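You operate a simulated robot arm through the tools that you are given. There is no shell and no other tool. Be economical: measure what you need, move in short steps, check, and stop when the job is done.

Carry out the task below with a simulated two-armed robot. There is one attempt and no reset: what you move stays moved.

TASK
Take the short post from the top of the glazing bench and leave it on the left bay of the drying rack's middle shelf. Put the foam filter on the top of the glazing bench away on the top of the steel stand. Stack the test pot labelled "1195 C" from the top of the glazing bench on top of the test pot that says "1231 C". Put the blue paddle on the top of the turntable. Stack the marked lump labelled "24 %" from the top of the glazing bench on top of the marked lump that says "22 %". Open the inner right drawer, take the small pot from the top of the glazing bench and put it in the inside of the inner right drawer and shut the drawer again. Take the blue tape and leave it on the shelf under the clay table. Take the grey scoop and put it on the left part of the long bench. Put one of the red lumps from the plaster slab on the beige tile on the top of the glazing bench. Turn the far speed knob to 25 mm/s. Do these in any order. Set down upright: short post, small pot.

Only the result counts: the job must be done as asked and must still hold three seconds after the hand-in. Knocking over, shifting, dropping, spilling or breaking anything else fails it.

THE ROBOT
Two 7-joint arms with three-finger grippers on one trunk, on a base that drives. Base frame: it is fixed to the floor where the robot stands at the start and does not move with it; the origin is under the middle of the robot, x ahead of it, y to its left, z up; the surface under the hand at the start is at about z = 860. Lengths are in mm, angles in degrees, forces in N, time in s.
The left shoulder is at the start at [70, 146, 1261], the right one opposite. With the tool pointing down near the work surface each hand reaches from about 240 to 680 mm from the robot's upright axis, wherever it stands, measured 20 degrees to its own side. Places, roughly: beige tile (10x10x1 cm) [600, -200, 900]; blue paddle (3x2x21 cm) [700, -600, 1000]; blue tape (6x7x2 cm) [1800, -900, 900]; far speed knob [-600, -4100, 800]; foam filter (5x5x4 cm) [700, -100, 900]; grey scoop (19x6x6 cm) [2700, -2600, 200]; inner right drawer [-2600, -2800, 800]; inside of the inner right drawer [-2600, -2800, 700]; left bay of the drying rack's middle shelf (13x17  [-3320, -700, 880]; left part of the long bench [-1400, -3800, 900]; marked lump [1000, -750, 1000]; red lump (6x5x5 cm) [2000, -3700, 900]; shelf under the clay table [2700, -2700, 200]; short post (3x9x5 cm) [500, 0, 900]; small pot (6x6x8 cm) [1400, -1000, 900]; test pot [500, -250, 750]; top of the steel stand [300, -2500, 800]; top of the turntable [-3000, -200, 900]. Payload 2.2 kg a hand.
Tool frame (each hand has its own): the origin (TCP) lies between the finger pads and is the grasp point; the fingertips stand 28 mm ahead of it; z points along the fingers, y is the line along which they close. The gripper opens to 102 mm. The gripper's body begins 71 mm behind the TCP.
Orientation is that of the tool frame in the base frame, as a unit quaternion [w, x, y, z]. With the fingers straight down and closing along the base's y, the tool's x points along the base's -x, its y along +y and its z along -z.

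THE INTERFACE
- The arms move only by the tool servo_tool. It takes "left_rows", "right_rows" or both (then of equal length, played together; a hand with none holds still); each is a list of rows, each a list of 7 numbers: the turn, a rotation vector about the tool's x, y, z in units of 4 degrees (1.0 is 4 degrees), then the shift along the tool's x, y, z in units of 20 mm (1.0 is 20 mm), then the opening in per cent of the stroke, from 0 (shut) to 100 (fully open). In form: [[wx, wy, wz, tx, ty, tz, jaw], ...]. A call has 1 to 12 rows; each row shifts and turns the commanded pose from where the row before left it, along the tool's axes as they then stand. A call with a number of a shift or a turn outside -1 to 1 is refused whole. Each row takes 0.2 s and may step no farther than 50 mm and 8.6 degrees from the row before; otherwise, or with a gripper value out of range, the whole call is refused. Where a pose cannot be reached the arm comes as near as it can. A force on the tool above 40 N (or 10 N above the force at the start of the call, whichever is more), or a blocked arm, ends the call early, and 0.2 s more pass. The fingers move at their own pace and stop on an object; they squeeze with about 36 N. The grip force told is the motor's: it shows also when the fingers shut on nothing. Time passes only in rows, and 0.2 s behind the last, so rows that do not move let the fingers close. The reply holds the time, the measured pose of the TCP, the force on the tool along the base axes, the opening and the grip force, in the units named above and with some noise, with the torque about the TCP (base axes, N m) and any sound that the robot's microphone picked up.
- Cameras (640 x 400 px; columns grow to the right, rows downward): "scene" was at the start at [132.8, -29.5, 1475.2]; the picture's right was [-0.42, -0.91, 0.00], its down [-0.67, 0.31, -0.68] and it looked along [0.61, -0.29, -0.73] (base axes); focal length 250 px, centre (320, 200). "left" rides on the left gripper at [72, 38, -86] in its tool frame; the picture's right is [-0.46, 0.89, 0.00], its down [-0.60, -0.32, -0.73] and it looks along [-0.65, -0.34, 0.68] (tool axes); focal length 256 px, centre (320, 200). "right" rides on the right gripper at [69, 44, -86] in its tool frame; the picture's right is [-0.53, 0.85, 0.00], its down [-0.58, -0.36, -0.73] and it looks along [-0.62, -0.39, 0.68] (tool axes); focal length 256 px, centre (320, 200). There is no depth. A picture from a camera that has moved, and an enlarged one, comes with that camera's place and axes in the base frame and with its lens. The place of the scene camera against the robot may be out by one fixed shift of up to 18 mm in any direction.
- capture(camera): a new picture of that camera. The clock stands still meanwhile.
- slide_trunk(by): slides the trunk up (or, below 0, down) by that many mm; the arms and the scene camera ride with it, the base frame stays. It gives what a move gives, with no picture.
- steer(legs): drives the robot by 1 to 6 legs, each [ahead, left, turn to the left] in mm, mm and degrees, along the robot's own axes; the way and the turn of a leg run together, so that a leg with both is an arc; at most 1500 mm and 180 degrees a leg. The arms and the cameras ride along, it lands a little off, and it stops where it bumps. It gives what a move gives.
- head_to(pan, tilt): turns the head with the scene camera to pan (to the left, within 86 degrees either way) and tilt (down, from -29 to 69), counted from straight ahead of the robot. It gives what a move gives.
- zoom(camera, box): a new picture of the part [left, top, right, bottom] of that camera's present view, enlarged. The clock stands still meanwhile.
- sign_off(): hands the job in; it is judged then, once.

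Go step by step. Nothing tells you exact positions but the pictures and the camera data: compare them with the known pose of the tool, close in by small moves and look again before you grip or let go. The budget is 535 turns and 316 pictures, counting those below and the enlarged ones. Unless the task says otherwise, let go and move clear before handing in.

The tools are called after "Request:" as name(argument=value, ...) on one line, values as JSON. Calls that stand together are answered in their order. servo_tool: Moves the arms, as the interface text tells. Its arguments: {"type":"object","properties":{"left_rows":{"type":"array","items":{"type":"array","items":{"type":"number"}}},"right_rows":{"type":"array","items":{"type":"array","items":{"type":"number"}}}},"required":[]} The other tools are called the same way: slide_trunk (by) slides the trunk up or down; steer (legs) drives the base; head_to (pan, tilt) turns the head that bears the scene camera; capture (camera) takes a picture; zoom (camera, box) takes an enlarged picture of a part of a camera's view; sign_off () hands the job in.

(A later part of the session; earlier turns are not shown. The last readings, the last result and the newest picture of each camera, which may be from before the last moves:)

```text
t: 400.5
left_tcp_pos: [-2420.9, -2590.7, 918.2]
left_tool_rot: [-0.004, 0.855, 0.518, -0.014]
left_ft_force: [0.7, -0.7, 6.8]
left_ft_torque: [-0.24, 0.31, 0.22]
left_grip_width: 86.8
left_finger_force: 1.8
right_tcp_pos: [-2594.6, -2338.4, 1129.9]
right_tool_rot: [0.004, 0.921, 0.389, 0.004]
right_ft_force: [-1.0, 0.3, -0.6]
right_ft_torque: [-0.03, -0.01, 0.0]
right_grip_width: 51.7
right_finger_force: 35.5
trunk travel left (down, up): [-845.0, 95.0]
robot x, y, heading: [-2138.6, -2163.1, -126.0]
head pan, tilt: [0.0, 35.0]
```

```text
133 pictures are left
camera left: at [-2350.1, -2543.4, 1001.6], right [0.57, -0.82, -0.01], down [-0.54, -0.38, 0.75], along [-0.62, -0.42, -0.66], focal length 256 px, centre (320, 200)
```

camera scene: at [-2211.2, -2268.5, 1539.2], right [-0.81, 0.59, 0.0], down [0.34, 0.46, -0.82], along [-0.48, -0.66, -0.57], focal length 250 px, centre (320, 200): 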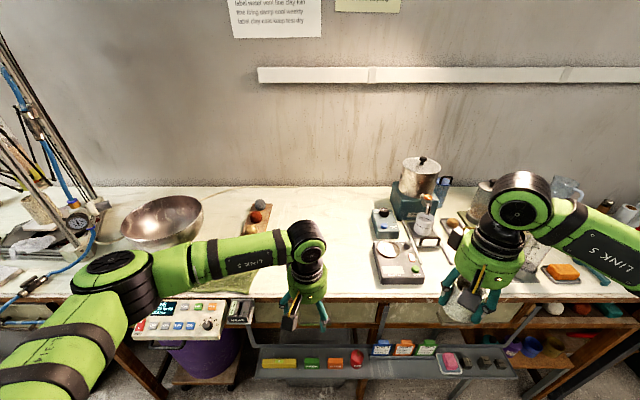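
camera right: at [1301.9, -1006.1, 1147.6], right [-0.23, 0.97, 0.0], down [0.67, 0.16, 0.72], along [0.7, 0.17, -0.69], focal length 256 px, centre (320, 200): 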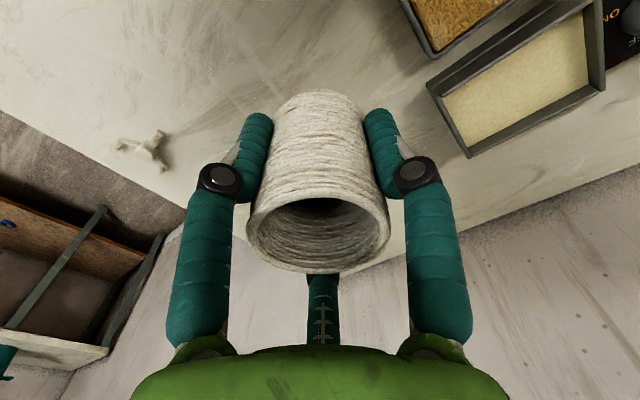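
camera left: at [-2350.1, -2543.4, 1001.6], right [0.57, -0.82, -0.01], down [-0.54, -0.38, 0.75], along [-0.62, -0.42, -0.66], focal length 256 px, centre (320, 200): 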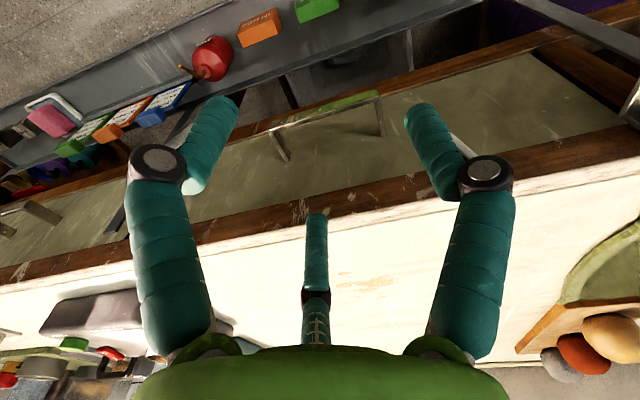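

The overhang leaves too little room from above. I back off and turn the left hand to point forward so it can pinch the bar.

Request:
servo_tool(left_rows=[[0, 0, 0, 0, 0, -1, 82], [0, 0, 0, 0, 0, -1, 82], [0, 0, 0, 0, 0, -1, 82]])

Request:
steer(legs=[[-150, 0, 0]])

Request:
servo_tool(left_rows=[[0, -1, 0, 0, 0, 0, 82], [0, -1, 0, 0, 0, 0, 82], [0, -1, 0, 0, 0, 0, 82], [0, -1, 0, 0, 0, 0, 82], [0, -1, 0, 0, 0, 0, 82], [0, -1, 0, 0, 0, 0, 82], [0, -1, 0, 0, 0, 0, 82], [0, -1, 0, 0, 0, 0, 82], [0, -1, 0, 0, 0, 0, 82], [0, -1, 0, 0, 0, 0, 82], [0, -1, 0, 0, 0, 0, 82], [0, -1, 0, 0, 0, 0, 82]])

```text
t: 401.3
left_tcp_pos: [-2418.8, -2588.7, 977.7]
left_tool_rot: [-0.002, 0.856, 0.517, -0.014]
left_ft_force: [0.4, -0.1, 0.1]
left_ft_torque: [-0.01, -0.01, 0.0]
left_grip_width: 83.6
left_finger_force: 0.1
right_tcp_pos: [-2595.6, -2338.2, 1128.0]
right_tool_rot: [0.004, 0.922, 0.388, 0.005]
right_ft_force: [-0.2, 1.5, -0.7]
right_ft_torque: [0.01, -0.03, -0.03]
right_grip_width: 52.1
right_finger_force: 36.3
trunk travel left (down, up): [-845.0, 95.0]
robot x, y, heading: [-2137.3, -2158.9, -126.2]
head pan, tilt: [0.0, 35.0]
```

```text
t: 402.7
left_tcp_pos: [-2332.8, -2469.3, 975.1]
left_tool_rot: [-0.003, 0.855, 0.518, -0.013]
left_ft_force: [-0.5, -0.6, -0.5]
left_ft_torque: [0.01, -0.02, -0.02]
left_grip_width: 83.8
left_finger_force: 0.1
right_tcp_pos: [-2509.3, -2219.0, 1127.9]
right_tool_rot: [0.003, 0.922, 0.388, 0.006]
right_ft_force: [0.2, 0.4, -2.1]
right_ft_torque: [0.05, -0.05, -0.01]
right_grip_width: 51.7
right_finger_force: 36.1
trunk travel left (down, up): [-845.0, 95.0]
robot x, y, heading: [-2052.4, -2040.0, -126.0]
head pan, tilt: [0.0, 35.0]
```

```text
t: 405.3
left_tcp_pos: [-2331.6, -2468.1, 976.0]
left_tool_rot: [0.208, 0.776, 0.473, -0.361]
left_ft_force: [0.7, -0.1, 0.2]
left_ft_torque: [-0.01, 0.02, 0.02]
left_grip_width: 83.8
left_finger_force: 0.0
right_tcp_pos: [-2506.2, -2218.0, 1129.9]
right_tool_rot: [0.003, 0.921, 0.389, 0.006]
right_ft_force: [0.1, -0.8, -2.0]
right_ft_torque: [-0.01, 0.02, 0.02]
right_grip_width: 51.8
right_finger_force: 36.1
trunk travel left (down, up): [-845.0, 95.0]
robot x, y, heading: [-2051.2, -2038.6, -126.3]
head pan, tilt: [0.0, 35.0]
```

Request:
servo_tool(left_rows=[[0, -1, 0, 0, 0, 0, 82], [0, -1, 0, 0, 0, 0, 82], [0, -1, 0, 0, 0, 0, 82], [0, -1, 0, 0, 0, 0, 82], [0, -1, 0, 0, 0, 0, 82], [0, -1, 0, 0, 0, 0, 82], [0, -1, 0, 0, 0, 0, 82], [0, -1, 0, 0, 0, 0, 82], [0, -1, 0, 0, 0, 0, 82], [0, 0, 1, 0, 0, 0, 82], [0, 0, 1, 0, 0, 0, 82], [0, 0, 1, 0, 0, 0, 82]])

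Request:
servo_tool(left_rows=[[0, 0, 1, 0, 0, 0, 82], [0, 0, 1, 0, 0, 0, 82], [0, 0, 1, 0, 0, 0, 82], [0, 0, 1, 0, 0, 0, 82], [0, 0, 1, 0, 0, 0, 82], [0, 0, 1, 0, 0, 0, 82], [0, 0, 1, 0, 0, 0, 82], [0, 0, 1, 0, 0, 0, 82], [0, 0, 1, 0, 0, 0, 82], [0, 0, 1, 0, 0, 0, 82], [0, 0, 1, 0, 0, 0, 82], [0, 0, 1, 0, 0, 0, 82]])

Request:
capture(camera="left")

```text
t: 407.9
left_tcp_pos: [-2340.7, -2458.3, 993.1]
left_tool_rot: [0.405, 0.664, 0.32, -0.54]
left_ft_force: [-0.2, -0.3, 0.2]
left_ft_torque: [0.0, 0.0, -0.01]
left_grip_width: 83.6
left_finger_force: 0.2
left hand out of reach, approached as far as the arm can: row 9
right_tcp_pos: [-2508.0, -2217.3, 1129.2]
right_tool_rot: [0.003, 0.921, 0.389, 0.006]
right_ft_force: [-0.1, 0.8, -0.5]
right_ft_torque: [0.01, -0.01, 0.01]
right_grip_width: 51.7
right_finger_force: 36.2
trunk travel left (down, up): [-845.0, 95.0]
robot x, y, heading: [-2052.3, -2040.4, -126.3]
head pan, tilt: [0.0, 35.0]
```

```text
t: 410.5
left_tcp_pos: [-2340.7, -2457.5, 992.7]
left_tool_rot: [0.59, 0.737, 0.023, -0.328]
left_ft_force: [-0.7, -0.6, 1.0]
left_ft_torque: [0.02, -0.01, -0.03]
left_grip_width: 83.7
left_finger_force: 0.0
right_tcp_pos: [-2506.1, -2217.8, 1129.0]
right_tool_rot: [0.003, 0.922, 0.388, 0.006]
right_ft_force: [0.0, -0.3, -0.2]
right_ft_torque: [-0.02, 0.0, 0.0]
right_grip_width: 51.9
right_finger_force: 36.3
trunk travel left (down, up): [-845.0, 95.0]
robot x, y, heading: [-2050.1, -2040.7, -126.3]
head pan, tilt: [0.0, 35.0]
```

```text
132 pictures are left
camera left: at [-2228.0, -2420.0, 995.3], right [0.01, -0.1, 0.99], down [-0.27, 0.96, 0.1], along [-0.96, -0.27, -0.02], focal length 256 px, centre (320, 200)
```

left: 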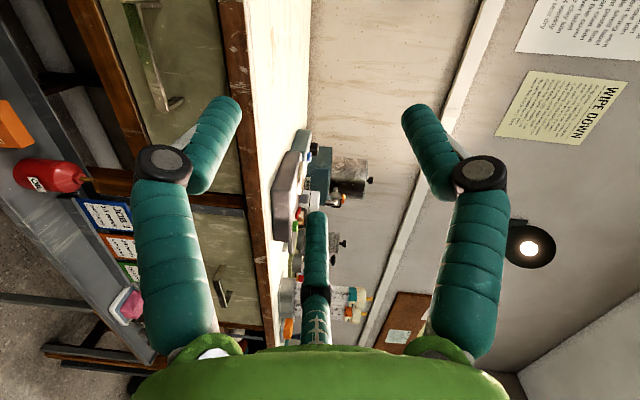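

Request:
servo_tool(left_rows=[[0, 0, 0.96, 0, 0, 0, 82], [0, 0, 0.96, 0, 0, 0, 82], [0, 0, 0.96, 0, 0, 0, 82], [0, 0, 0.96, 0, 0, 0, 82], [0, 0, 0.96, 0, 0, 0, 82], [0, 0, 0.96, 0, 0, 0, 82], [0, 0, 0.96, 0, 0, 0, 82], [0, 0, 0.96, 0, 0, 0, 82], [0, -0.75, 0, 0, 0, 0, 82], [0, -0.75, 0, 0, 0, 0, 82], [0, -0.75, 0, 0, 0, 0, 82], [0, 0, 0, 0, 0, 0, 82]])

Request:
capture(camera="left")

Request:
capture(camera="scene")

```text
t: 413.1
left_tcp_pos: [-2364.3, -2431.0, 1033.5]
left_tool_rot: [0.64, 0.702, -0.224, -0.218]
left_ft_force: [0.1, 0.4, -0.3]
left_ft_torque: [0.01, -0.01, -0.01]
left_grip_width: 83.4
left_finger_force: 0.1
left hand out of reach, approached as far as the arm can: row 9, 10, 11
right_tcp_pos: [-2506.4, -2217.8, 1129.4]
right_tool_rot: [0.002, 0.922, 0.388, 0.005]
right_ft_force: [-0.1, 0.0, -1.3]
right_ft_torque: [0.01, 0.02, 0.0]
right_grip_width: 51.9
right_finger_force: 35.8
trunk travel left (down, up): [-845.0, 95.0]
robot x, y, heading: [-2049.5, -2043.8, -126.2]
head pan, tilt: [0.0, 35.0]
```

```text
131 pictures are left
camera left: at [-2255.6, -2407.3, 1076.8], right [-0.41, 0.21, 0.89], down [-0.04, 0.97, -0.24], along [-0.91, -0.13, -0.39], focal length 256 px, centre (320, 200)
```

left: 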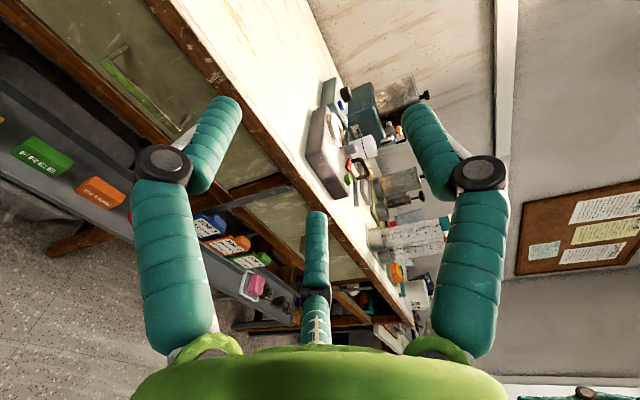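

```text
130 pictures are left
camera scene: at [-2122.0, -2148.5, 1539.1], right [-0.81, 0.59, 0.0], down [0.34, 0.46, -0.82], along [-0.48, -0.66, -0.57], focal length 250 px, centre (320, 200)
```

scene: 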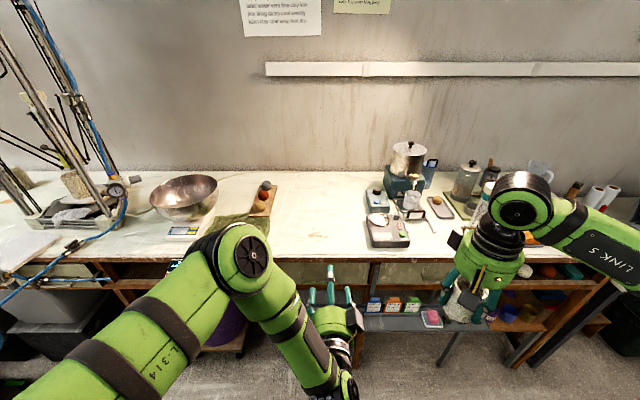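

Request:
zoom(camera="left", box=[60, 20, 260, 160])

Request:
zoom(camera="scene", box=[220, 230, 400, 350])

```text
2.86 times, centred on (160, 90) of left
camera zoom: at [-2255.6, -2407.3, 1076.8], right [-0.41, 0.21, 0.89], down [-0.04, 0.97, -0.24], along [-0.91, -0.13, -0.39], focal length 731 px, centre (777, 514)
```

zoom: 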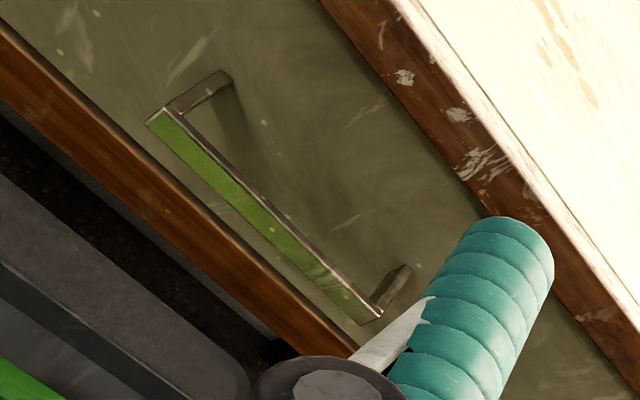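

```text
3.33 times, centred on (310, 290) of scene
camera zoom: at [-2122.0, -2148.5, 1539.1], right [-0.81, 0.59, 0.0], down [0.34, 0.46, -0.82], along [-0.48, -0.66, -0.57], focal length 834 px, centre (353, -100)
```

zoom: 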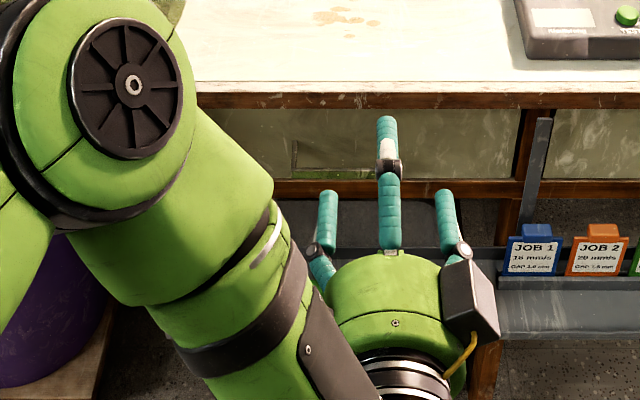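

The hand now points straight ahead with one finger above, two below. Lower the trunk and move up to the bar.

Request:
slide_trunk(by=-215)

Request:
servo_tool(left_rows=[[0, 0, 0, 0.56, 0.03, 1, 82], [0, 0, 0, 0.56, 0.03, 1, 82], [0, 0, 0, 0.56, 0.03, 1, 82], [0, 0, 0, 0.56, 0.03, 1, 82], [0, 0, 0, 0, 0, 1, 82], [0, 0, 0, 0, 0, 1, 82]])

Request:
capture(camera="left")

Request:
capture(camera="scene")

```text
t: 415.4
left_tcp_pos: [-2364.5, -2428.6, 818.2]
left_tool_rot: [0.641, 0.701, -0.224, -0.217]
left_ft_force: [0.4, 0.0, -0.6]
left_ft_torque: [0.01, -0.01, -0.01]
left_grip_width: 83.5
left_finger_force: 0.0
right_tcp_pos: [-2507.8, -2217.8, 914.1]
right_tool_rot: [0.003, 0.922, 0.388, 0.005]
right_ft_force: [0.0, 0.8, 0.0]
right_ft_torque: [-0.01, 0.02, 0.0]
right_grip_width: 51.7
right_finger_force: 35.7
trunk travel left (down, up): [-630.0, 310.0]
robot x, y, heading: [-2050.9, -2041.7, -126.0]
head pan, tilt: [0.0, 35.0]
```

```text
t: 416.8
left_tcp_pos: [-2426.2, -2517.4, 848.9]
left_tool_rot: [0.639, 0.704, -0.223, -0.214]
left_ft_force: [1.6, 0.9, 0.0]
left_ft_torque: [0.0, 0.02, -0.02]
left_grip_width: 83.5
left_finger_force: 0.0
left hand out of reach, approached as far as the arm can: row 1, 2, 3, 4, 5, 6
right_tcp_pos: [-2506.7, -2217.4, 913.7]
right_tool_rot: [0.003, 0.922, 0.388, 0.006]
right_ft_force: [-0.1, 0.3, -1.3]
right_ft_torque: [0.01, 0.03, 0.02]
right_grip_width: 51.7
right_finger_force: 36.0
trunk travel left (down, up): [-630.0, 310.0]
robot x, y, heading: [-2051.1, -2040.8, -125.8]
head pan, tilt: [0.0, 35.0]
```

```text
127 pictures are left
camera left: at [-2317.6, -2494.1, 894.1], right [-0.41, 0.2, 0.89], down [-0.05, 0.97, -0.24], along [-0.91, -0.14, -0.39], focal length 256 px, centre (320, 200)
```

left: 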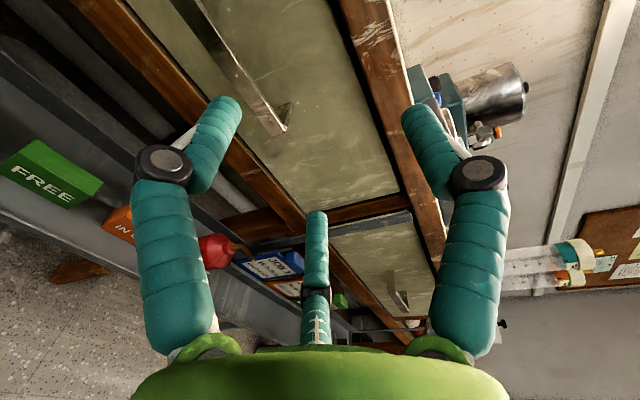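

```text
126 pictures are left
camera scene: at [-2122.2, -2148.6, 1324.1], right [-0.81, 0.59, 0.0], down [0.34, 0.46, -0.82], along [-0.48, -0.66, -0.57], focal length 250 px, centre (320, 200)
```

scene: 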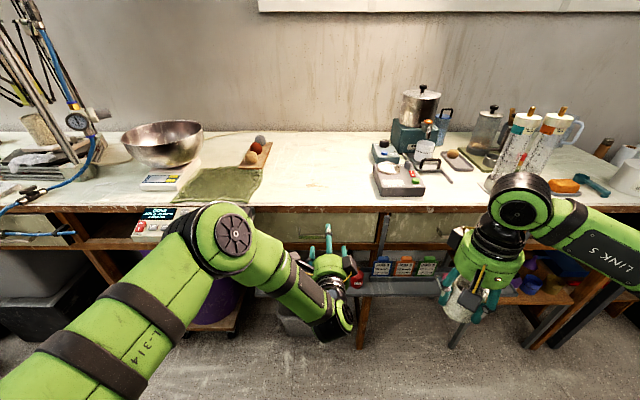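

Request:
slide_trunk(by=-45)

Request:
steer(legs=[[0, 38, 0]])

Request:
capture(camera="left")

Request:
zoom(camera="scene", box=[250, 180, 400, 320])

```text
t: 417.7
left_tcp_pos: [-2424.3, -2515.6, 804.5]
left_tool_rot: [0.639, 0.704, -0.223, -0.216]
left_ft_force: [0.0, 0.3, 0.1]
left_ft_torque: [0.0, 0.01, 0.05]
left_grip_width: 83.5
left_finger_force: 0.1
right_tcp_pos: [-2508.0, -2217.1, 870.0]
right_tool_rot: [0.003, 0.922, 0.388, 0.005]
right_ft_force: [0.1, -0.7, 0.4]
right_ft_torque: [0.01, -0.01, -0.03]
right_grip_width: 52.0
right_finger_force: 35.8
trunk travel left (down, up): [-585.0, 355.0]
robot x, y, heading: [-2053.7, -2039.6, -126.3]
head pan, tilt: [0.0, 35.0]
```

```text
t: 418.6
left_tcp_pos: [-2395.5, -2539.4, 804.6]
left_tool_rot: [0.639, 0.704, -0.223, -0.215]
left_ft_force: [0.1, 0.4, -0.8]
left_ft_torque: [0.02, -0.01, -0.01]
left_grip_width: 83.8
left_finger_force: 0.0
right_tcp_pos: [-2476.8, -2240.1, 869.0]
right_tool_rot: [0.003, 0.922, 0.387, 0.007]
right_ft_force: [1.0, 0.0, -0.9]
right_ft_torque: [0.0, -0.04, 0.0]
right_grip_width: 52.0
right_finger_force: 36.0
trunk travel left (down, up): [-585.0, 355.0]
robot x, y, heading: [-2021.8, -2063.8, -126.2]
head pan, tilt: [0.0, 35.0]
```

```text
125 pictures are left
camera left: at [-2287.6, -2515.5, 849.2], right [-0.41, 0.2, 0.89], down [-0.04, 0.97, -0.24], along [-0.91, -0.14, -0.39], focal length 256 px, centre (320, 200)
```

left: 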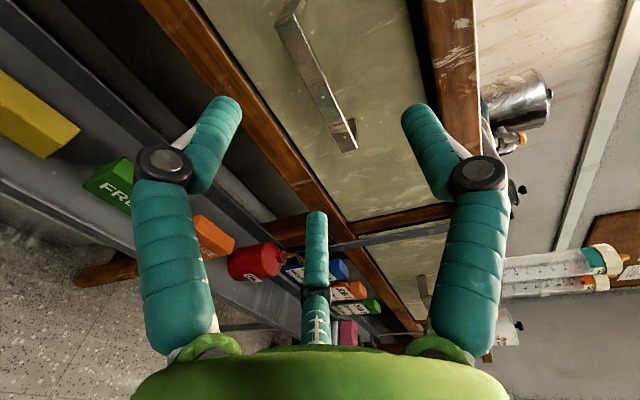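

```text
2.86 times, centred on (325, 250) of scene
camera zoom: at [-2092.0, -2170.3, 1279.1], right [-0.81, 0.59, 0.0], down [0.34, 0.46, -0.82], along [-0.48, -0.66, -0.57], focal length 715 px, centre (306, 57)
```

zoom: 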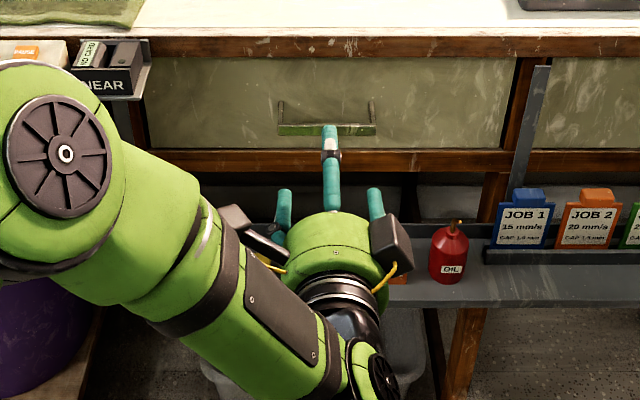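

Request:
steer(legs=[[62, 0, 0]])

Request:
capture(camera="left")

Request:
zoom(camera="scene", box=[250, 180, 400, 320])

```text
t: 419.5
left_tcp_pos: [-2431.6, -2587.5, 804.8]
left_tool_rot: [0.638, 0.704, -0.223, -0.216]
left_ft_force: [0.2, 0.7, 0.4]
left_ft_torque: [-0.01, 0.01, 0.0]
left_grip_width: 83.4
left_finger_force: 0.0
right_tcp_pos: [-2512.8, -2288.9, 868.5]
right_tool_rot: [0.003, 0.922, 0.387, 0.006]
right_ft_force: [-1.2, -1.5, -1.2]
right_ft_torque: [0.05, 0.0, 0.01]
right_grip_width: 51.8
right_finger_force: 36.2
trunk travel left (down, up): [-585.0, 355.0]
robot x, y, heading: [-2056.7, -2110.2, -126.1]
head pan, tilt: [0.0, 35.0]
```

```text
123 pictures are left
camera left: at [-2324.2, -2565.6, 849.0], right [-0.41, 0.2, 0.89], down [-0.04, 0.97, -0.24], along [-0.91, -0.14, -0.39], focal length 256 px, centre (320, 200)
```

left: 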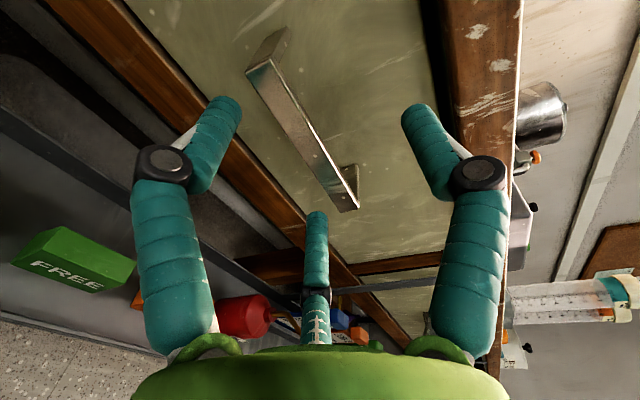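

```text
2.86 times, centred on (325, 250) of scene
camera zoom: at [-2128.5, -2220.8, 1279.1], right [-0.81, 0.59, 0.0], down [0.34, 0.46, -0.82], along [-0.48, -0.66, -0.57], focal length 715 px, centre (306, 57)
```

zoom: 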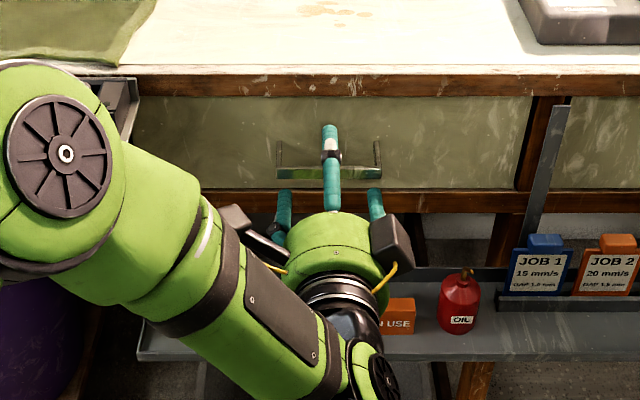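

Request:
slide_trunk(by=-6)

Request:
steer(legs=[[12, 0, 0]])

Request:
servo_tool(left_rows=[[0, 0, 0, 0, 0, 0, 40], [0, 0, 0, 0, 0, 0, 10], [0, 0, 0, 0, 0, 0, 0], [0, 0, 0, 0, 0, 0, 0]])

Request:
capture(camera="left")

```text
t: 420.1
left_tcp_pos: [-2431.8, -2588.8, 798.5]
left_tool_rot: [0.639, 0.704, -0.224, -0.216]
left_ft_force: [0.2, 0.0, 0.0]
left_ft_torque: [-0.02, 0.0, 0.03]
left_grip_width: 83.4
left_finger_force: 0.1
right_tcp_pos: [-2512.6, -2289.3, 864.3]
right_tool_rot: [0.002, 0.921, 0.388, 0.005]
right_ft_force: [0.7, -0.6, -0.6]
right_ft_torque: [-0.01, 0.01, 0.01]
right_grip_width: 51.5
right_finger_force: 35.7
trunk travel left (down, up): [-579.0, 361.0]
robot x, y, heading: [-2054.3, -2114.1, -126.2]
head pan, tilt: [0.0, 35.0]
```

```text
t: 420.8
left_tcp_pos: [-2438.2, -2596.9, 800.1]
left_tool_rot: [0.64, 0.703, -0.223, -0.215]
left_ft_force: [0.1, 0.6, -0.4]
left_ft_torque: [-0.01, 0.01, -0.04]
left_grip_width: 83.7
left_finger_force: 0.1
right_tcp_pos: [-2519.8, -2297.8, 863.8]
right_tool_rot: [0.003, 0.922, 0.388, 0.005]
right_ft_force: [0.0, -0.2, -0.4]
right_ft_torque: [0.0, 0.01, -0.01]
right_grip_width: 52.0
right_finger_force: 35.5
trunk travel left (down, up): [-579.0, 361.0]
robot x, y, heading: [-2067.4, -2124.7, -126.0]
head pan, tilt: [0.0, 35.0]
```

```text
t: 421.8
left_tcp_pos: [-2440.1, -2596.6, 797.5]
left_tool_rot: [0.637, 0.706, -0.227, -0.213]
left_ft_force: [2.6, 7.0, -12.8]
left_ft_torque: [-0.59, -0.71, -0.44]
left_grip_width: 22.8
left_finger_force: 45.2
right_tcp_pos: [-2521.5, -2297.9, 862.3]
right_tool_rot: [0.003, 0.922, 0.388, 0.007]
right_ft_force: [-0.8, -0.4, -0.4]
right_ft_torque: [0.01, -0.02, 0.01]
right_grip_width: 51.8
right_finger_force: 36.3
trunk travel left (down, up): [-579.0, 361.0]
robot x, y, heading: [-2063.3, -2118.9, -126.2]
head pan, tilt: [0.0, 35.0]
```

```text
121 pictures are left
camera left: at [-2331.5, -2573.7, 841.3], right [-0.41, 0.2, 0.89], down [-0.04, 0.97, -0.24], along [-0.91, -0.13, -0.39], focal length 256 px, centre (320, 200)
```

left: 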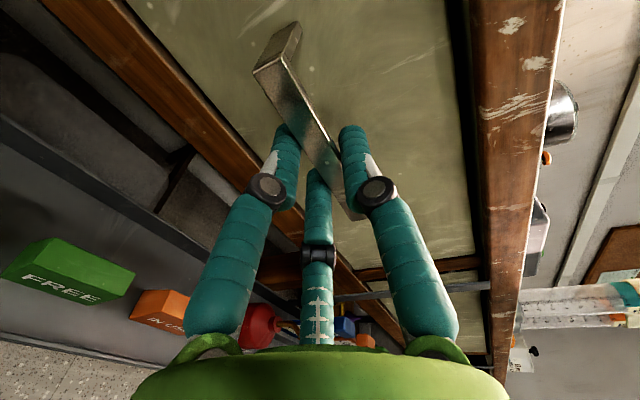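

Bar is pinched. Pull the drawer by driving back.

Request:
steer(legs=[[-100, 0, 0]])

Request:
capture(camera="left")

Request:
capture(camera="scene")

```text
t: 423.0
left_tcp_pos: [-2383.1, -2518.9, 797.3]
left_tool_rot: [0.637, 0.705, -0.225, -0.214]
left_ft_force: [-4.1, 1.1, -19.5]
left_ft_torque: [-0.8, -0.86, 0.1]
left_grip_width: 22.7
left_finger_force: 44.8
right_tcp_pos: [-2463.8, -2220.7, 861.4]
right_tool_rot: [0.002, 0.922, 0.387, 0.007]
right_ft_force: [-0.5, -1.0, 0.4]
right_ft_torque: [-0.01, 0.02, -0.02]
right_grip_width: 51.6
right_finger_force: 36.3
trunk travel left (down, up): [-579.0, 361.0]
robot x, y, heading: [-2008.4, -2042.7, -126.3]
head pan, tilt: [0.0, 35.0]
```

```text
120 pictures are left
camera left: at [-2274.7, -2495.9, 841.2], right [-0.41, 0.2, 0.89], down [-0.04, 0.97, -0.24], along [-0.91, -0.14, -0.39], focal length 256 px, centre (320, 200)
```

left: 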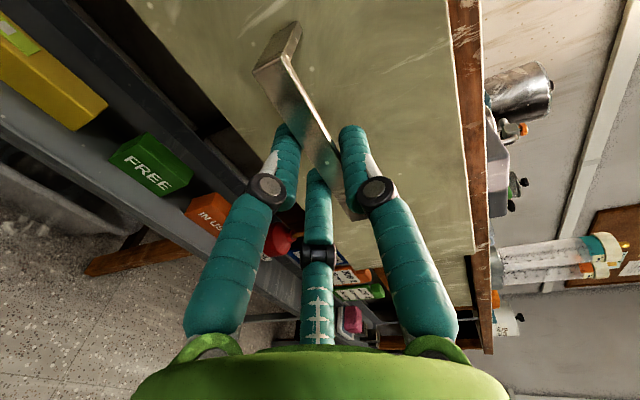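

```text
119 pictures are left
camera scene: at [-2079.8, -2151.7, 1272.7], right [-0.81, 0.59, 0.0], down [0.34, 0.46, -0.82], along [-0.48, -0.66, -0.58], focal length 250 px, centre (320, 200)
```

scene: 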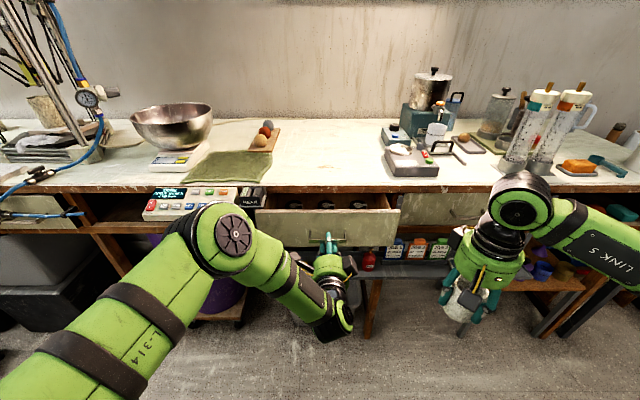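

Request:
steer(legs=[[-110, 0, 0]])

Request:
capture(camera="scene")

Request:
zoom(camera="scene", box=[230, 150, 430, 290])

```text
t: 424.2
left_tcp_pos: [-2318.2, -2430.0, 796.6]
left_tool_rot: [0.637, 0.705, -0.226, -0.214]
left_ft_force: [-5.2, 2.8, -11.5]
left_ft_torque: [-0.83, -0.81, -0.49]
left_grip_width: 22.6
left_finger_force: 44.8
right_tcp_pos: [-2398.2, -2131.8, 861.5]
right_tool_rot: [0.003, 0.921, 0.389, 0.007]
right_ft_force: [0.7, -0.5, -0.7]
right_ft_torque: [0.01, 0.0, -0.04]
right_grip_width: 51.8
right_finger_force: 36.1
trunk travel left (down, up): [-579.0, 361.0]
robot x, y, heading: [-1941.1, -1954.7, -126.2]
head pan, tilt: [0.0, 35.0]
```

```text
118 pictures are left
camera scene: at [-2014.4, -2062.5, 1272.8], right [-0.81, 0.59, 0.0], down [0.34, 0.46, -0.82], along [-0.48, -0.66, -0.58], focal length 250 px, centre (320, 200)
```

scene: 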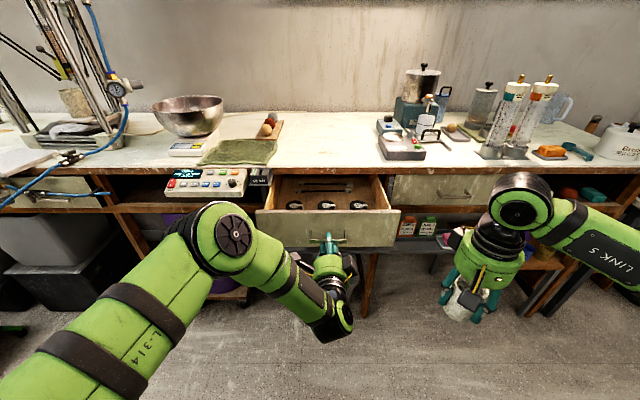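

```text
2.86 times, centred on (330, 220) of scene
camera zoom: at [-2014.4, -2062.5, 1272.8], right [-0.81, 0.59, 0.0], down [0.34, 0.46, -0.82], along [-0.48, -0.66, -0.58], focal length 715 px, centre (291, 143)
```

zoom: 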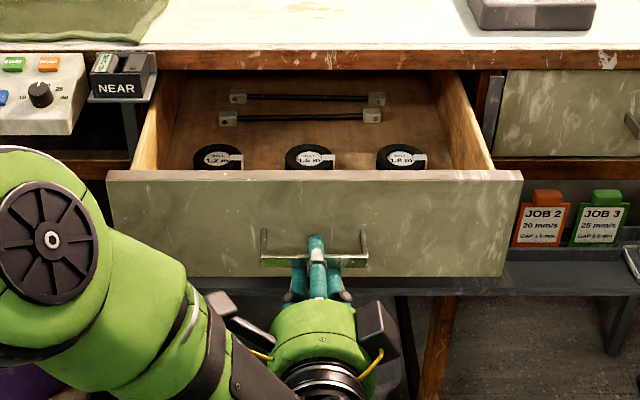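

Request:
servo_tool(left_rows=[[0, 0, 0, 0, 0, 0, 40], [0, 0, 0, 0, 0, 0, 82], [0, 0, 0, 0, 0, 0, 82]])

Request:
steer(legs=[[-80, 0, 0]])

Request:
servo_tool(left_rows=[[0, 0, 0, 0, 1, -0.5, 82], [0, 0, 0, 0, 1, -0.5, 82], [0, 0, 0, 0, 1, -0.5, 82], [0, 0, 0, 0, 1, -0.5, 82], [0, 0, 0, 0, 1, 0, 82], [0, 0, 0, 0, 1, 0, 82], [0, 0, 0, 0, 1, 0, 82], [0, 0, 0, 0, 1, 0, 82], [0, 0, 0, 0, 1, 0, 82], [0, 0, 0, 0, 1, 0, 82], [0, 0, 0, 0, 1, 0, 82]])

Request:
capture(camera="scene")

```text
t: 425.0
left_tcp_pos: [-2315.5, -2429.2, 798.0]
left_tool_rot: [0.638, 0.705, -0.225, -0.214]
left_ft_force: [0.5, 0.3, 0.7]
left_ft_torque: [0.0, 0.01, 0.0]
left_grip_width: 83.8
left_finger_force: 0.1
right_tcp_pos: [-2397.3, -2130.9, 863.0]
right_tool_rot: [0.003, 0.921, 0.389, 0.006]
right_ft_force: [-0.7, 0.0, -0.6]
right_ft_torque: [-0.03, -0.05, -0.02]
right_grip_width: 51.9
right_finger_force: 35.7
trunk travel left (down, up): [-579.0, 361.0]
robot x, y, heading: [-1940.5, -1953.6, -126.1]
head pan, tilt: [0.0, 35.0]
```

```text
t: 426.0
left_tcp_pos: [-2269.6, -2364.2, 797.8]
left_tool_rot: [0.637, 0.704, -0.226, -0.215]
left_ft_force: [0.4, 0.1, 0.2]
left_ft_torque: [0.0, -0.05, 0.0]
left_grip_width: 83.8
left_finger_force: 0.0
right_tcp_pos: [-2349.5, -2065.5, 863.0]
right_tool_rot: [0.003, 0.922, 0.387, 0.005]
right_ft_force: [0.0, 0.0, -1.1]
right_ft_torque: [-0.02, 0.0, -0.02]
right_grip_width: 51.7
right_finger_force: 35.8
trunk travel left (down, up): [-579.0, 361.0]
robot x, y, heading: [-1894.2, -1889.5, -126.0]
head pan, tilt: [0.0, 35.0]
```

```text
t: 428.4
left_tcp_pos: [-2255.2, -2350.9, 1020.1]
left_tool_rot: [0.637, 0.704, -0.226, -0.215]
left_ft_force: [-0.6, -0.1, 0.2]
left_ft_torque: [-0.01, 0.01, 0.0]
left_grip_width: 83.4
left_finger_force: 0.1
right_tcp_pos: [-2349.5, -2066.6, 863.4]
right_tool_rot: [0.003, 0.921, 0.388, 0.006]
right_ft_force: [-0.1, 0.2, -0.8]
right_ft_torque: [0.0, 0.01, 0.0]
right_grip_width: 51.9
right_finger_force: 35.8
trunk travel left (down, up): [-579.0, 361.0]
robot x, y, heading: [-1893.2, -1889.3, -126.0]
head pan, tilt: [0.0, 35.0]
```

```text
116 pictures are left
camera scene: at [-1964.9, -1997.2, 1273.2], right [-0.81, 0.59, 0.0], down [0.34, 0.46, -0.82], along [-0.48, -0.66, -0.57], focal length 250 px, centre (320, 200)
```

scene: 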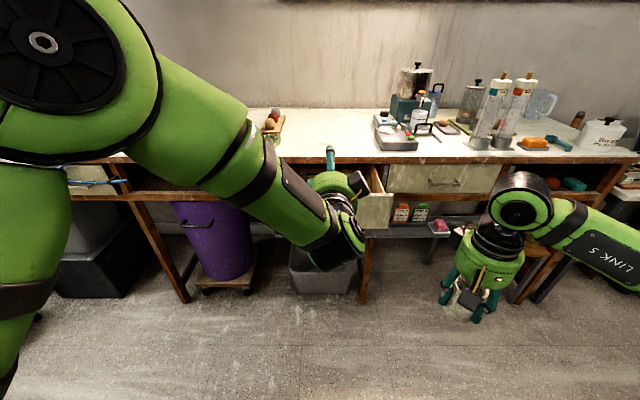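

Request:
servo_tool(left_rows=[[0, 0, 0, 1, 0.3, 0, 82], [0, 0, 0, 1, 0.3, 0, 82], [0, 0, 0, 1, 0.3, 0, 82], [0, 0, 0, 1, 0.3, 0, 82], [0, 0, 0, 1, 0.3, 0, 82], [0, 0, 0, 1, 0.3, 0, 82], [0, 0, 0, 1, 0, 0, 82], [0, 0, 0, 1, 0, 0, 82], [0, 0, 0, 1, 0, 0, 82], [0, 0, 0, 1, 0, 0, 82], [0, 0, 0, 1, 0, 0, 82], [0, 0, 0, 1, 0, 0, 82]])

Request:
capture(camera="scene")

```text
t: 431.0
left_tcp_pos: [-2102.9, -2464.9, 1059.2]
left_tool_rot: [0.632, 0.707, -0.227, -0.22]
left_ft_force: [-0.8, -0.7, 0.0]
left_ft_torque: [-0.01, 0.02, -0.04]
left_grip_width: 83.6
left_finger_force: 0.1
left hand out of reach, approached as far as the arm can: row 10, 11, 12
right_tcp_pos: [-2350.5, -2067.2, 864.2]
right_tool_rot: [0.003, 0.921, 0.388, 0.006]
right_ft_force: [-0.5, -0.6, -0.9]
right_ft_torque: [0.02, 0.01, 0.01]
right_grip_width: 51.8
right_finger_force: 36.1
trunk travel left (down, up): [-579.0, 361.0]
robot x, y, heading: [-1894.9, -1891.4, -126.3]
head pan, tilt: [0.0, 35.0]
```

```text
115 pictures are left
camera scene: at [-1965.5, -1997.5, 1273.1], right [-0.81, 0.59, 0.0], down [0.34, 0.46, -0.82], along [-0.48, -0.66, -0.57], focal length 250 px, centre (320, 200)
```

scene: 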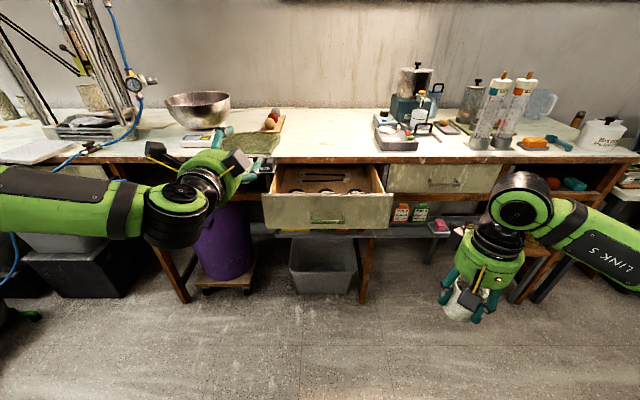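

Request:
servo_tool(right_rows=[[0, 0, 0, 0, 0, -1, 0], [0, 0, 0, 0, 0, -1, 0], [0, 0, 0, 0, 0, -1, 0], [0, 0, 0, 0, 0, -1, 0], [0, 0, 0, 0, 0, -1, 0], [0, 0, 0, 0, 0, -1, 0], [0, 0, 0, 0, 0.9, 0, 0], [0, 0, 0, 0, 0.9, 0, 0], [0, 0, 0, 0, 0.9, 0, 0], [0, 0, 0, 0, 0.9, 0, 0], [0, 0, 0, 0, 0.9, 0, 0], [0, 0, 0, 0, 0.9, 0, 0]])

Request:
steer(legs=[[290, 60, 0]])

Request:
capture(camera="right")

Request:
capture(camera="scene")

```text
t: 433.6
left_tcp_pos: [-2102.3, -2466.1, 1059.0]
left_tool_rot: [0.633, 0.708, -0.227, -0.217]
left_ft_force: [0.4, -0.1, -0.2]
left_ft_torque: [0.02, 0.03, -0.05]
left_grip_width: 83.4
left_finger_force: 0.1
right_tcp_pos: [-2273.0, -2142.4, 984.9]
right_tool_rot: [0.003, 0.922, 0.387, 0.005]
right_ft_force: [-0.7, 0.0, -1.3]
right_ft_torque: [-0.01, 0.02, 0.0]
right_grip_width: 51.6
right_finger_force: 36.0
trunk travel left (down, up): [-579.0, 361.0]
robot x, y, heading: [-1892.1, -1889.0, -126.2]
head pan, tilt: [0.0, 35.0]
```

```text
t: 435.7
left_tcp_pos: [-2225.3, -2736.5, 1060.0]
left_tool_rot: [0.632, 0.708, -0.228, -0.218]
left_ft_force: [-0.4, -0.1, 0.5]
left_ft_torque: [-0.01, -0.02, -0.02]
left_grip_width: 83.7
left_finger_force: 0.1
right_tcp_pos: [-2396.4, -2412.2, 985.8]
right_tool_rot: [0.004, 0.921, 0.389, 0.005]
right_ft_force: [-1.3, -1.1, -0.3]
right_ft_torque: [0.01, 0.02, 0.01]
right_grip_width: 51.8
right_finger_force: 36.3
trunk travel left (down, up): [-579.0, 361.0]
robot x, y, heading: [-2018.8, -2158.2, -126.1]
head pan, tilt: [0.0, 35.0]
```

```text
114 pictures are left
camera right: at [-2317.6, -2394.4, 1072.4], right [0.23, -0.97, 0.0], down [-0.67, -0.16, 0.72], along [-0.7, -0.17, -0.69], focal length 256 px, centre (320, 200)
```

right: 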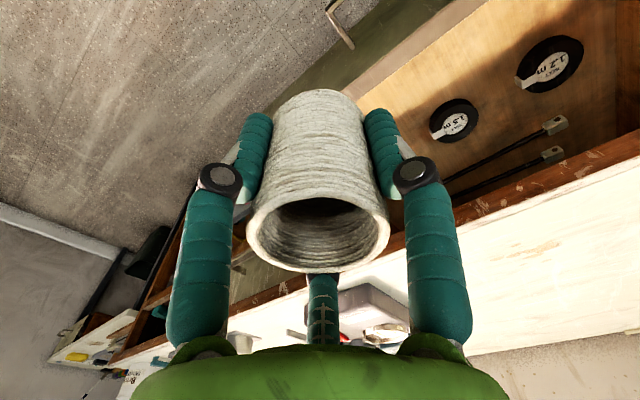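

```text
113 pictures are left
camera scene: at [-2088.2, -2268.1, 1273.2], right [-0.81, 0.59, 0.0], down [0.34, 0.46, -0.82], along [-0.48, -0.66, -0.57], focal length 250 px, centre (320, 200)
```

scene: 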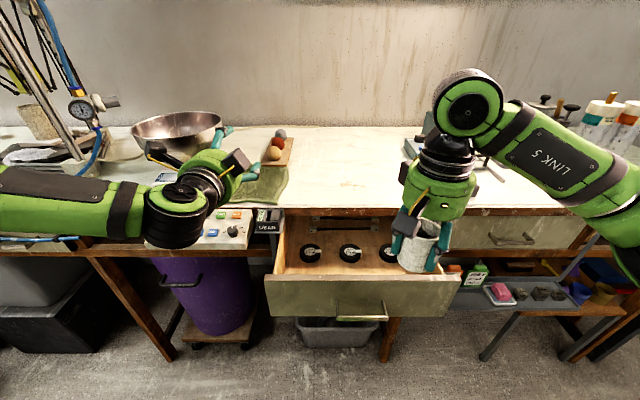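

Request:
zoom(camera="scene", box=[250, 200, 470, 330])

```text
2.91 times, centred on (360, 265) of scene
camera zoom: at [-2088.2, -2268.1, 1273.2], right [-0.81, 0.59, 0.0], down [0.34, 0.46, -0.82], along [-0.48, -0.66, -0.57], focal length 728 px, centre (204, 11)
```

zoom: 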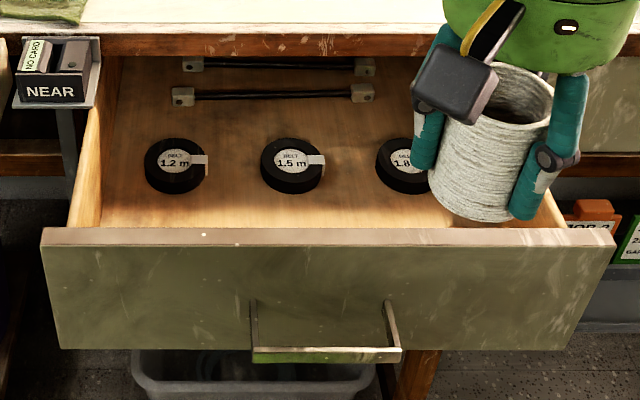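

Request:
servo_tool(right_rows=[[0, 0, 0, -0.8, 0.52, 0, 0], [0, 0, 0, -0.8, 0.52, 0, 0], [0, 0, 0, -0.8, 0.52, 0, 0], [0, 0, 0, -0.8, 0.52, 0, 0], [0, 0, 0, -0.8, 0.52, 0, 0], [0, 0, 0, 0, 0, 1, 0], [0, 0, 0, 0, 0, 1, 0], [0, 0, 0, 0, 0, 1, 0]])

Request:
capture(camera="right")

Request:
zoom(camera="scene", box=[250, 200, 470, 330])

```text
t: 437.5
left_tcp_pos: [-2225.9, -2736.9, 1059.4]
left_tool_rot: [0.632, 0.708, -0.228, -0.218]
left_ft_force: [-0.4, -0.6, -0.1]
left_ft_torque: [0.02, -0.01, 0.0]
left_grip_width: 83.6
left_finger_force: 0.0
right_tcp_pos: [-2414.4, -2507.2, 922.7]
right_tool_rot: [0.003, 0.921, 0.389, 0.006]
right_ft_force: [-0.7, -0.1, -1.7]
right_ft_torque: [0.0, -0.03, -0.01]
right_grip_width: 51.7
right_finger_force: 35.9
trunk travel left (down, up): [-579.0, 361.0]
robot x, y, heading: [-2014.7, -2161.7, -125.8]
head pan, tilt: [0.0, 35.0]
```

```text
111 pictures are left
camera right: at [-2335.5, -2488.8, 1012.0], right [0.23, -0.97, 0.0], down [-0.67, -0.16, 0.72], along [-0.7, -0.17, -0.69], focal length 256 px, centre (320, 200)
```

right: 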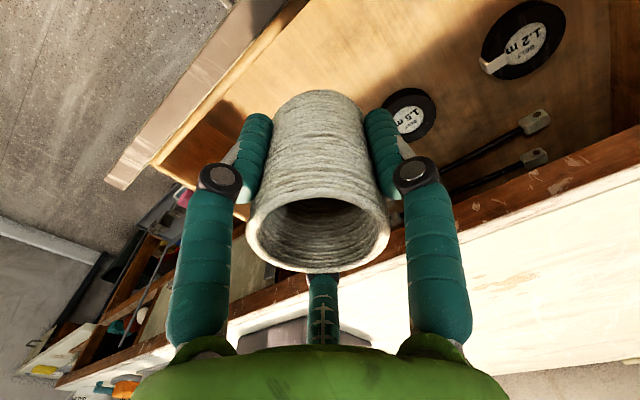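

```text
2.91 times, centred on (360, 265) of scene
camera zoom: at [-2088.7, -2268.4, 1273.1], right [-0.81, 0.59, 0.0], down [0.34, 0.46, -0.82], along [-0.48, -0.66, -0.57], focal length 728 px, centre (204, 11)
```

zoom: 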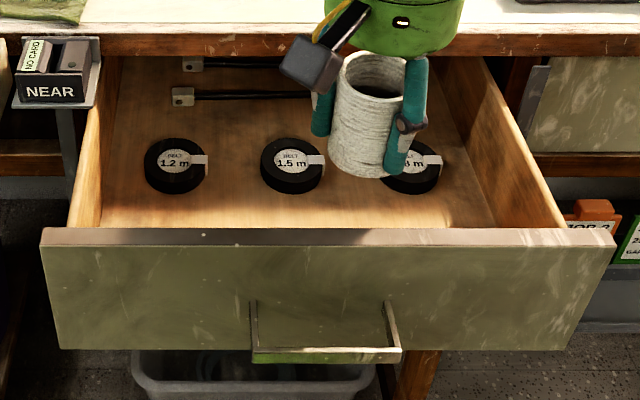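

Request:
servo_tool(right_rows=[[0, 0, 0, 0, 0, 1, 0], [0, 0, 0, 0, 0, 1, 0], [0, 0, 0, 0, 0, 1, 0], [0, 0, 0, 0, 0, 1, 0], [0, 0, 0, 0, 0, 1, 0], [0, 0, 0, 0, 0, 1, 0], [0, 0, 0, 0, 0, 0, 0]])

Request:
servo_tool(right_rows=[[0, 0, 0, 0, 0, 0.25, 0], [0, 0, 0, 0, 0, 0.25, 0], [0, 0, 0, 0, 0, 0, 0]])

```text
t: 439.1
left_tcp_pos: [-2224.7, -2736.6, 1059.3]
left_tool_rot: [0.632, 0.707, -0.228, -0.219]
left_ft_force: [-0.7, -0.7, 0.3]
left_ft_torque: [0.0, 0.05, 0.01]
left_grip_width: 83.6
left_finger_force: 0.2
right_tcp_pos: [-2413.2, -2507.1, 804.2]
right_tool_rot: [0.003, 0.921, 0.389, 0.005]
right_ft_force: [-0.4, -0.4, -0.5]
right_ft_torque: [-0.02, 0.0, -0.01]
right_grip_width: 51.8
right_finger_force: 36.2
trunk travel left (down, up): [-579.0, 361.0]
robot x, y, heading: [-2017.0, -2158.6, -126.2]
head pan, tilt: [0.0, 35.0]
```

```text
t: 439.9
left_tcp_pos: [-2224.3, -2736.2, 1059.7]
left_tool_rot: [0.632, 0.707, -0.228, -0.218]
left_ft_force: [0.7, -0.3, 0.5]
left_ft_torque: [0.0, 0.02, 0.04]
left_grip_width: 83.8
left_finger_force: 0.1
right_tcp_pos: [-2411.7, -2507.0, 793.9]
right_tool_rot: [0.004, 0.922, 0.388, 0.006]
right_ft_force: [-0.6, -0.6, -1.7]
right_ft_torque: [-0.01, 0.04, 0.01]
right_grip_width: 51.7
right_finger_force: 35.5
trunk travel left (down, up): [-579.0, 361.0]
robot x, y, heading: [-2015.0, -2158.9, -126.1]
head pan, tilt: [0.0, 35.0]
```

Request:
servo_tool(right_rows=[[0, 0, 0, 0, 0, 0.2, 0], [0, 0, 0, 0, 0, 0.2, 0], [0, 0, 0, 0, 0, 0, 0]])

Request:
servo_tool(right_rows=[[0, 0, 0, 0, 0, 0.2, 0], [0, 0, 0, 0, 0, 0.1, 0], [0, 0, 0, 0, 0, 0, 0]])

Request:
zoom(camera="scene", box=[250, 200, 470, 330])

```text
t: 440.7
left_tcp_pos: [-2223.9, -2736.1, 1060.6]
left_tool_rot: [0.633, 0.707, -0.227, -0.218]
left_ft_force: [-0.1, -0.4, -0.4]
left_ft_torque: [-0.04, 0.0, -0.02]
left_grip_width: 83.6
left_finger_force: 0.1
right_tcp_pos: [-2413.6, -2507.3, 789.1]
right_tool_rot: [0.004, 0.922, 0.388, 0.003]
right_ft_force: [-2.0, -0.9, 11.7]
right_ft_torque: [0.14, 0.32, 0.03]
right_grip_width: 51.9
right_finger_force: 36.2
trunk travel left (down, up): [-579.0, 361.0]
robot x, y, heading: [-2018.1, -2161.8, -126.3]
head pan, tilt: [0.0, 35.0]
```

```text
t: 441.5
left_tcp_pos: [-2224.6, -2736.0, 1059.3]
left_tool_rot: [0.632, 0.708, -0.227, -0.218]
left_ft_force: [0.4, -0.2, -0.3]
left_ft_torque: [0.03, 0.03, -0.02]
left_grip_width: 83.4
left_finger_force: 0.1
right_tcp_pos: [-2413.8, -2509.3, 786.2]
right_tool_rot: [0.009, 0.922, 0.387, 0.002]
right_ft_force: [-1.0, 1.9, 17.3]
right_ft_torque: [0.56, 0.09, 0.02]
right_grip_width: 51.9
right_finger_force: 35.9
trunk travel left (down, up): [-579.0, 361.0]
robot x, y, heading: [-2017.2, -2164.5, -125.9]
head pan, tilt: [0.0, 35.0]
stopped in row 3 (right hand): the force on the tool passed its limit at 40 N (the readings are from after the stop); the commanded pose is now the measured one
```

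```text
2.91 times, centred on (360, 265) of scene
camera zoom: at [-2087.8, -2267.7, 1272.8], right [-0.81, 0.59, 0.0], down [0.34, 0.46, -0.82], along [-0.48, -0.66, -0.57], focal length 728 px, centre (204, 11)
```

zoom: 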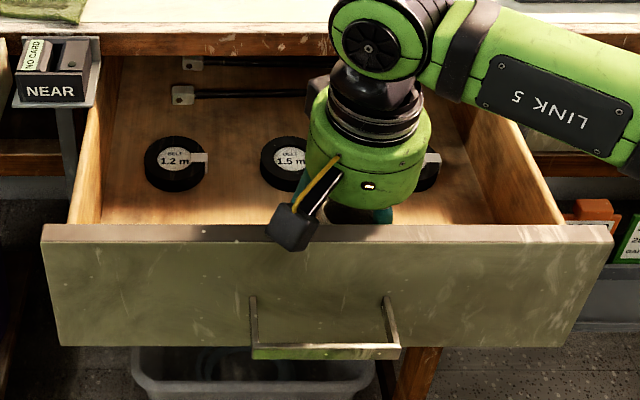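

Request:
servo_tool(right_rows=[[0, 0, 0, 0, 0, -0.15, 0], [0, 0, 0, 0, 0, 0, 0], [0, 0, 0, 0, 0, 0, 60], [0, 0, 0, 0, 0, 0, 68], [0, 0, 0, 0, 0, 0, 68]])

Request:
capture(camera="right")

```text
t: 442.7
left_tcp_pos: [-2225.4, -2737.2, 1059.6]
left_tool_rot: [0.633, 0.708, -0.228, -0.217]
left_ft_force: [0.0, -0.7, 0.4]
left_ft_torque: [-0.02, 0.01, -0.03]
left_grip_width: 83.4
left_finger_force: 0.0
right_tcp_pos: [-2414.4, -2509.4, 786.4]
right_tool_rot: [0.007, 0.922, 0.387, 0.004]
right_ft_force: [1.4, -2.1, 2.7]
right_ft_torque: [0.06, -0.26, 0.13]
right_grip_width: 66.0
right_finger_force: 0.0
trunk travel left (down, up): [-579.0, 361.0]
robot x, y, heading: [-2020.1, -2159.7, -126.3]
head pan, tilt: [0.0, 35.0]
```

```text
108 pictures are left
camera right: at [-2334.1, -2489.4, 875.1], right [0.23, -0.97, 0.01], down [-0.67, -0.15, 0.72], along [-0.7, -0.18, -0.69], focal length 256 px, centre (320, 200)
```

right: 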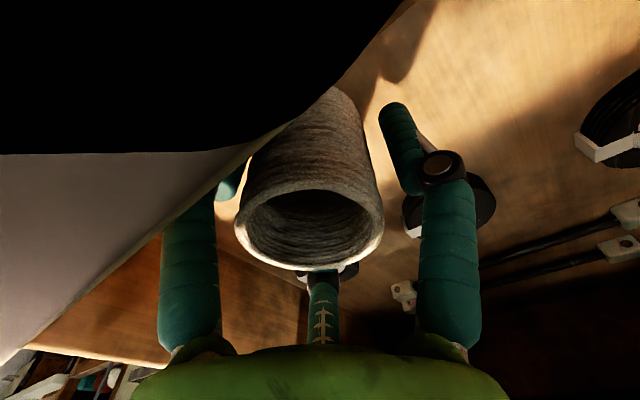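

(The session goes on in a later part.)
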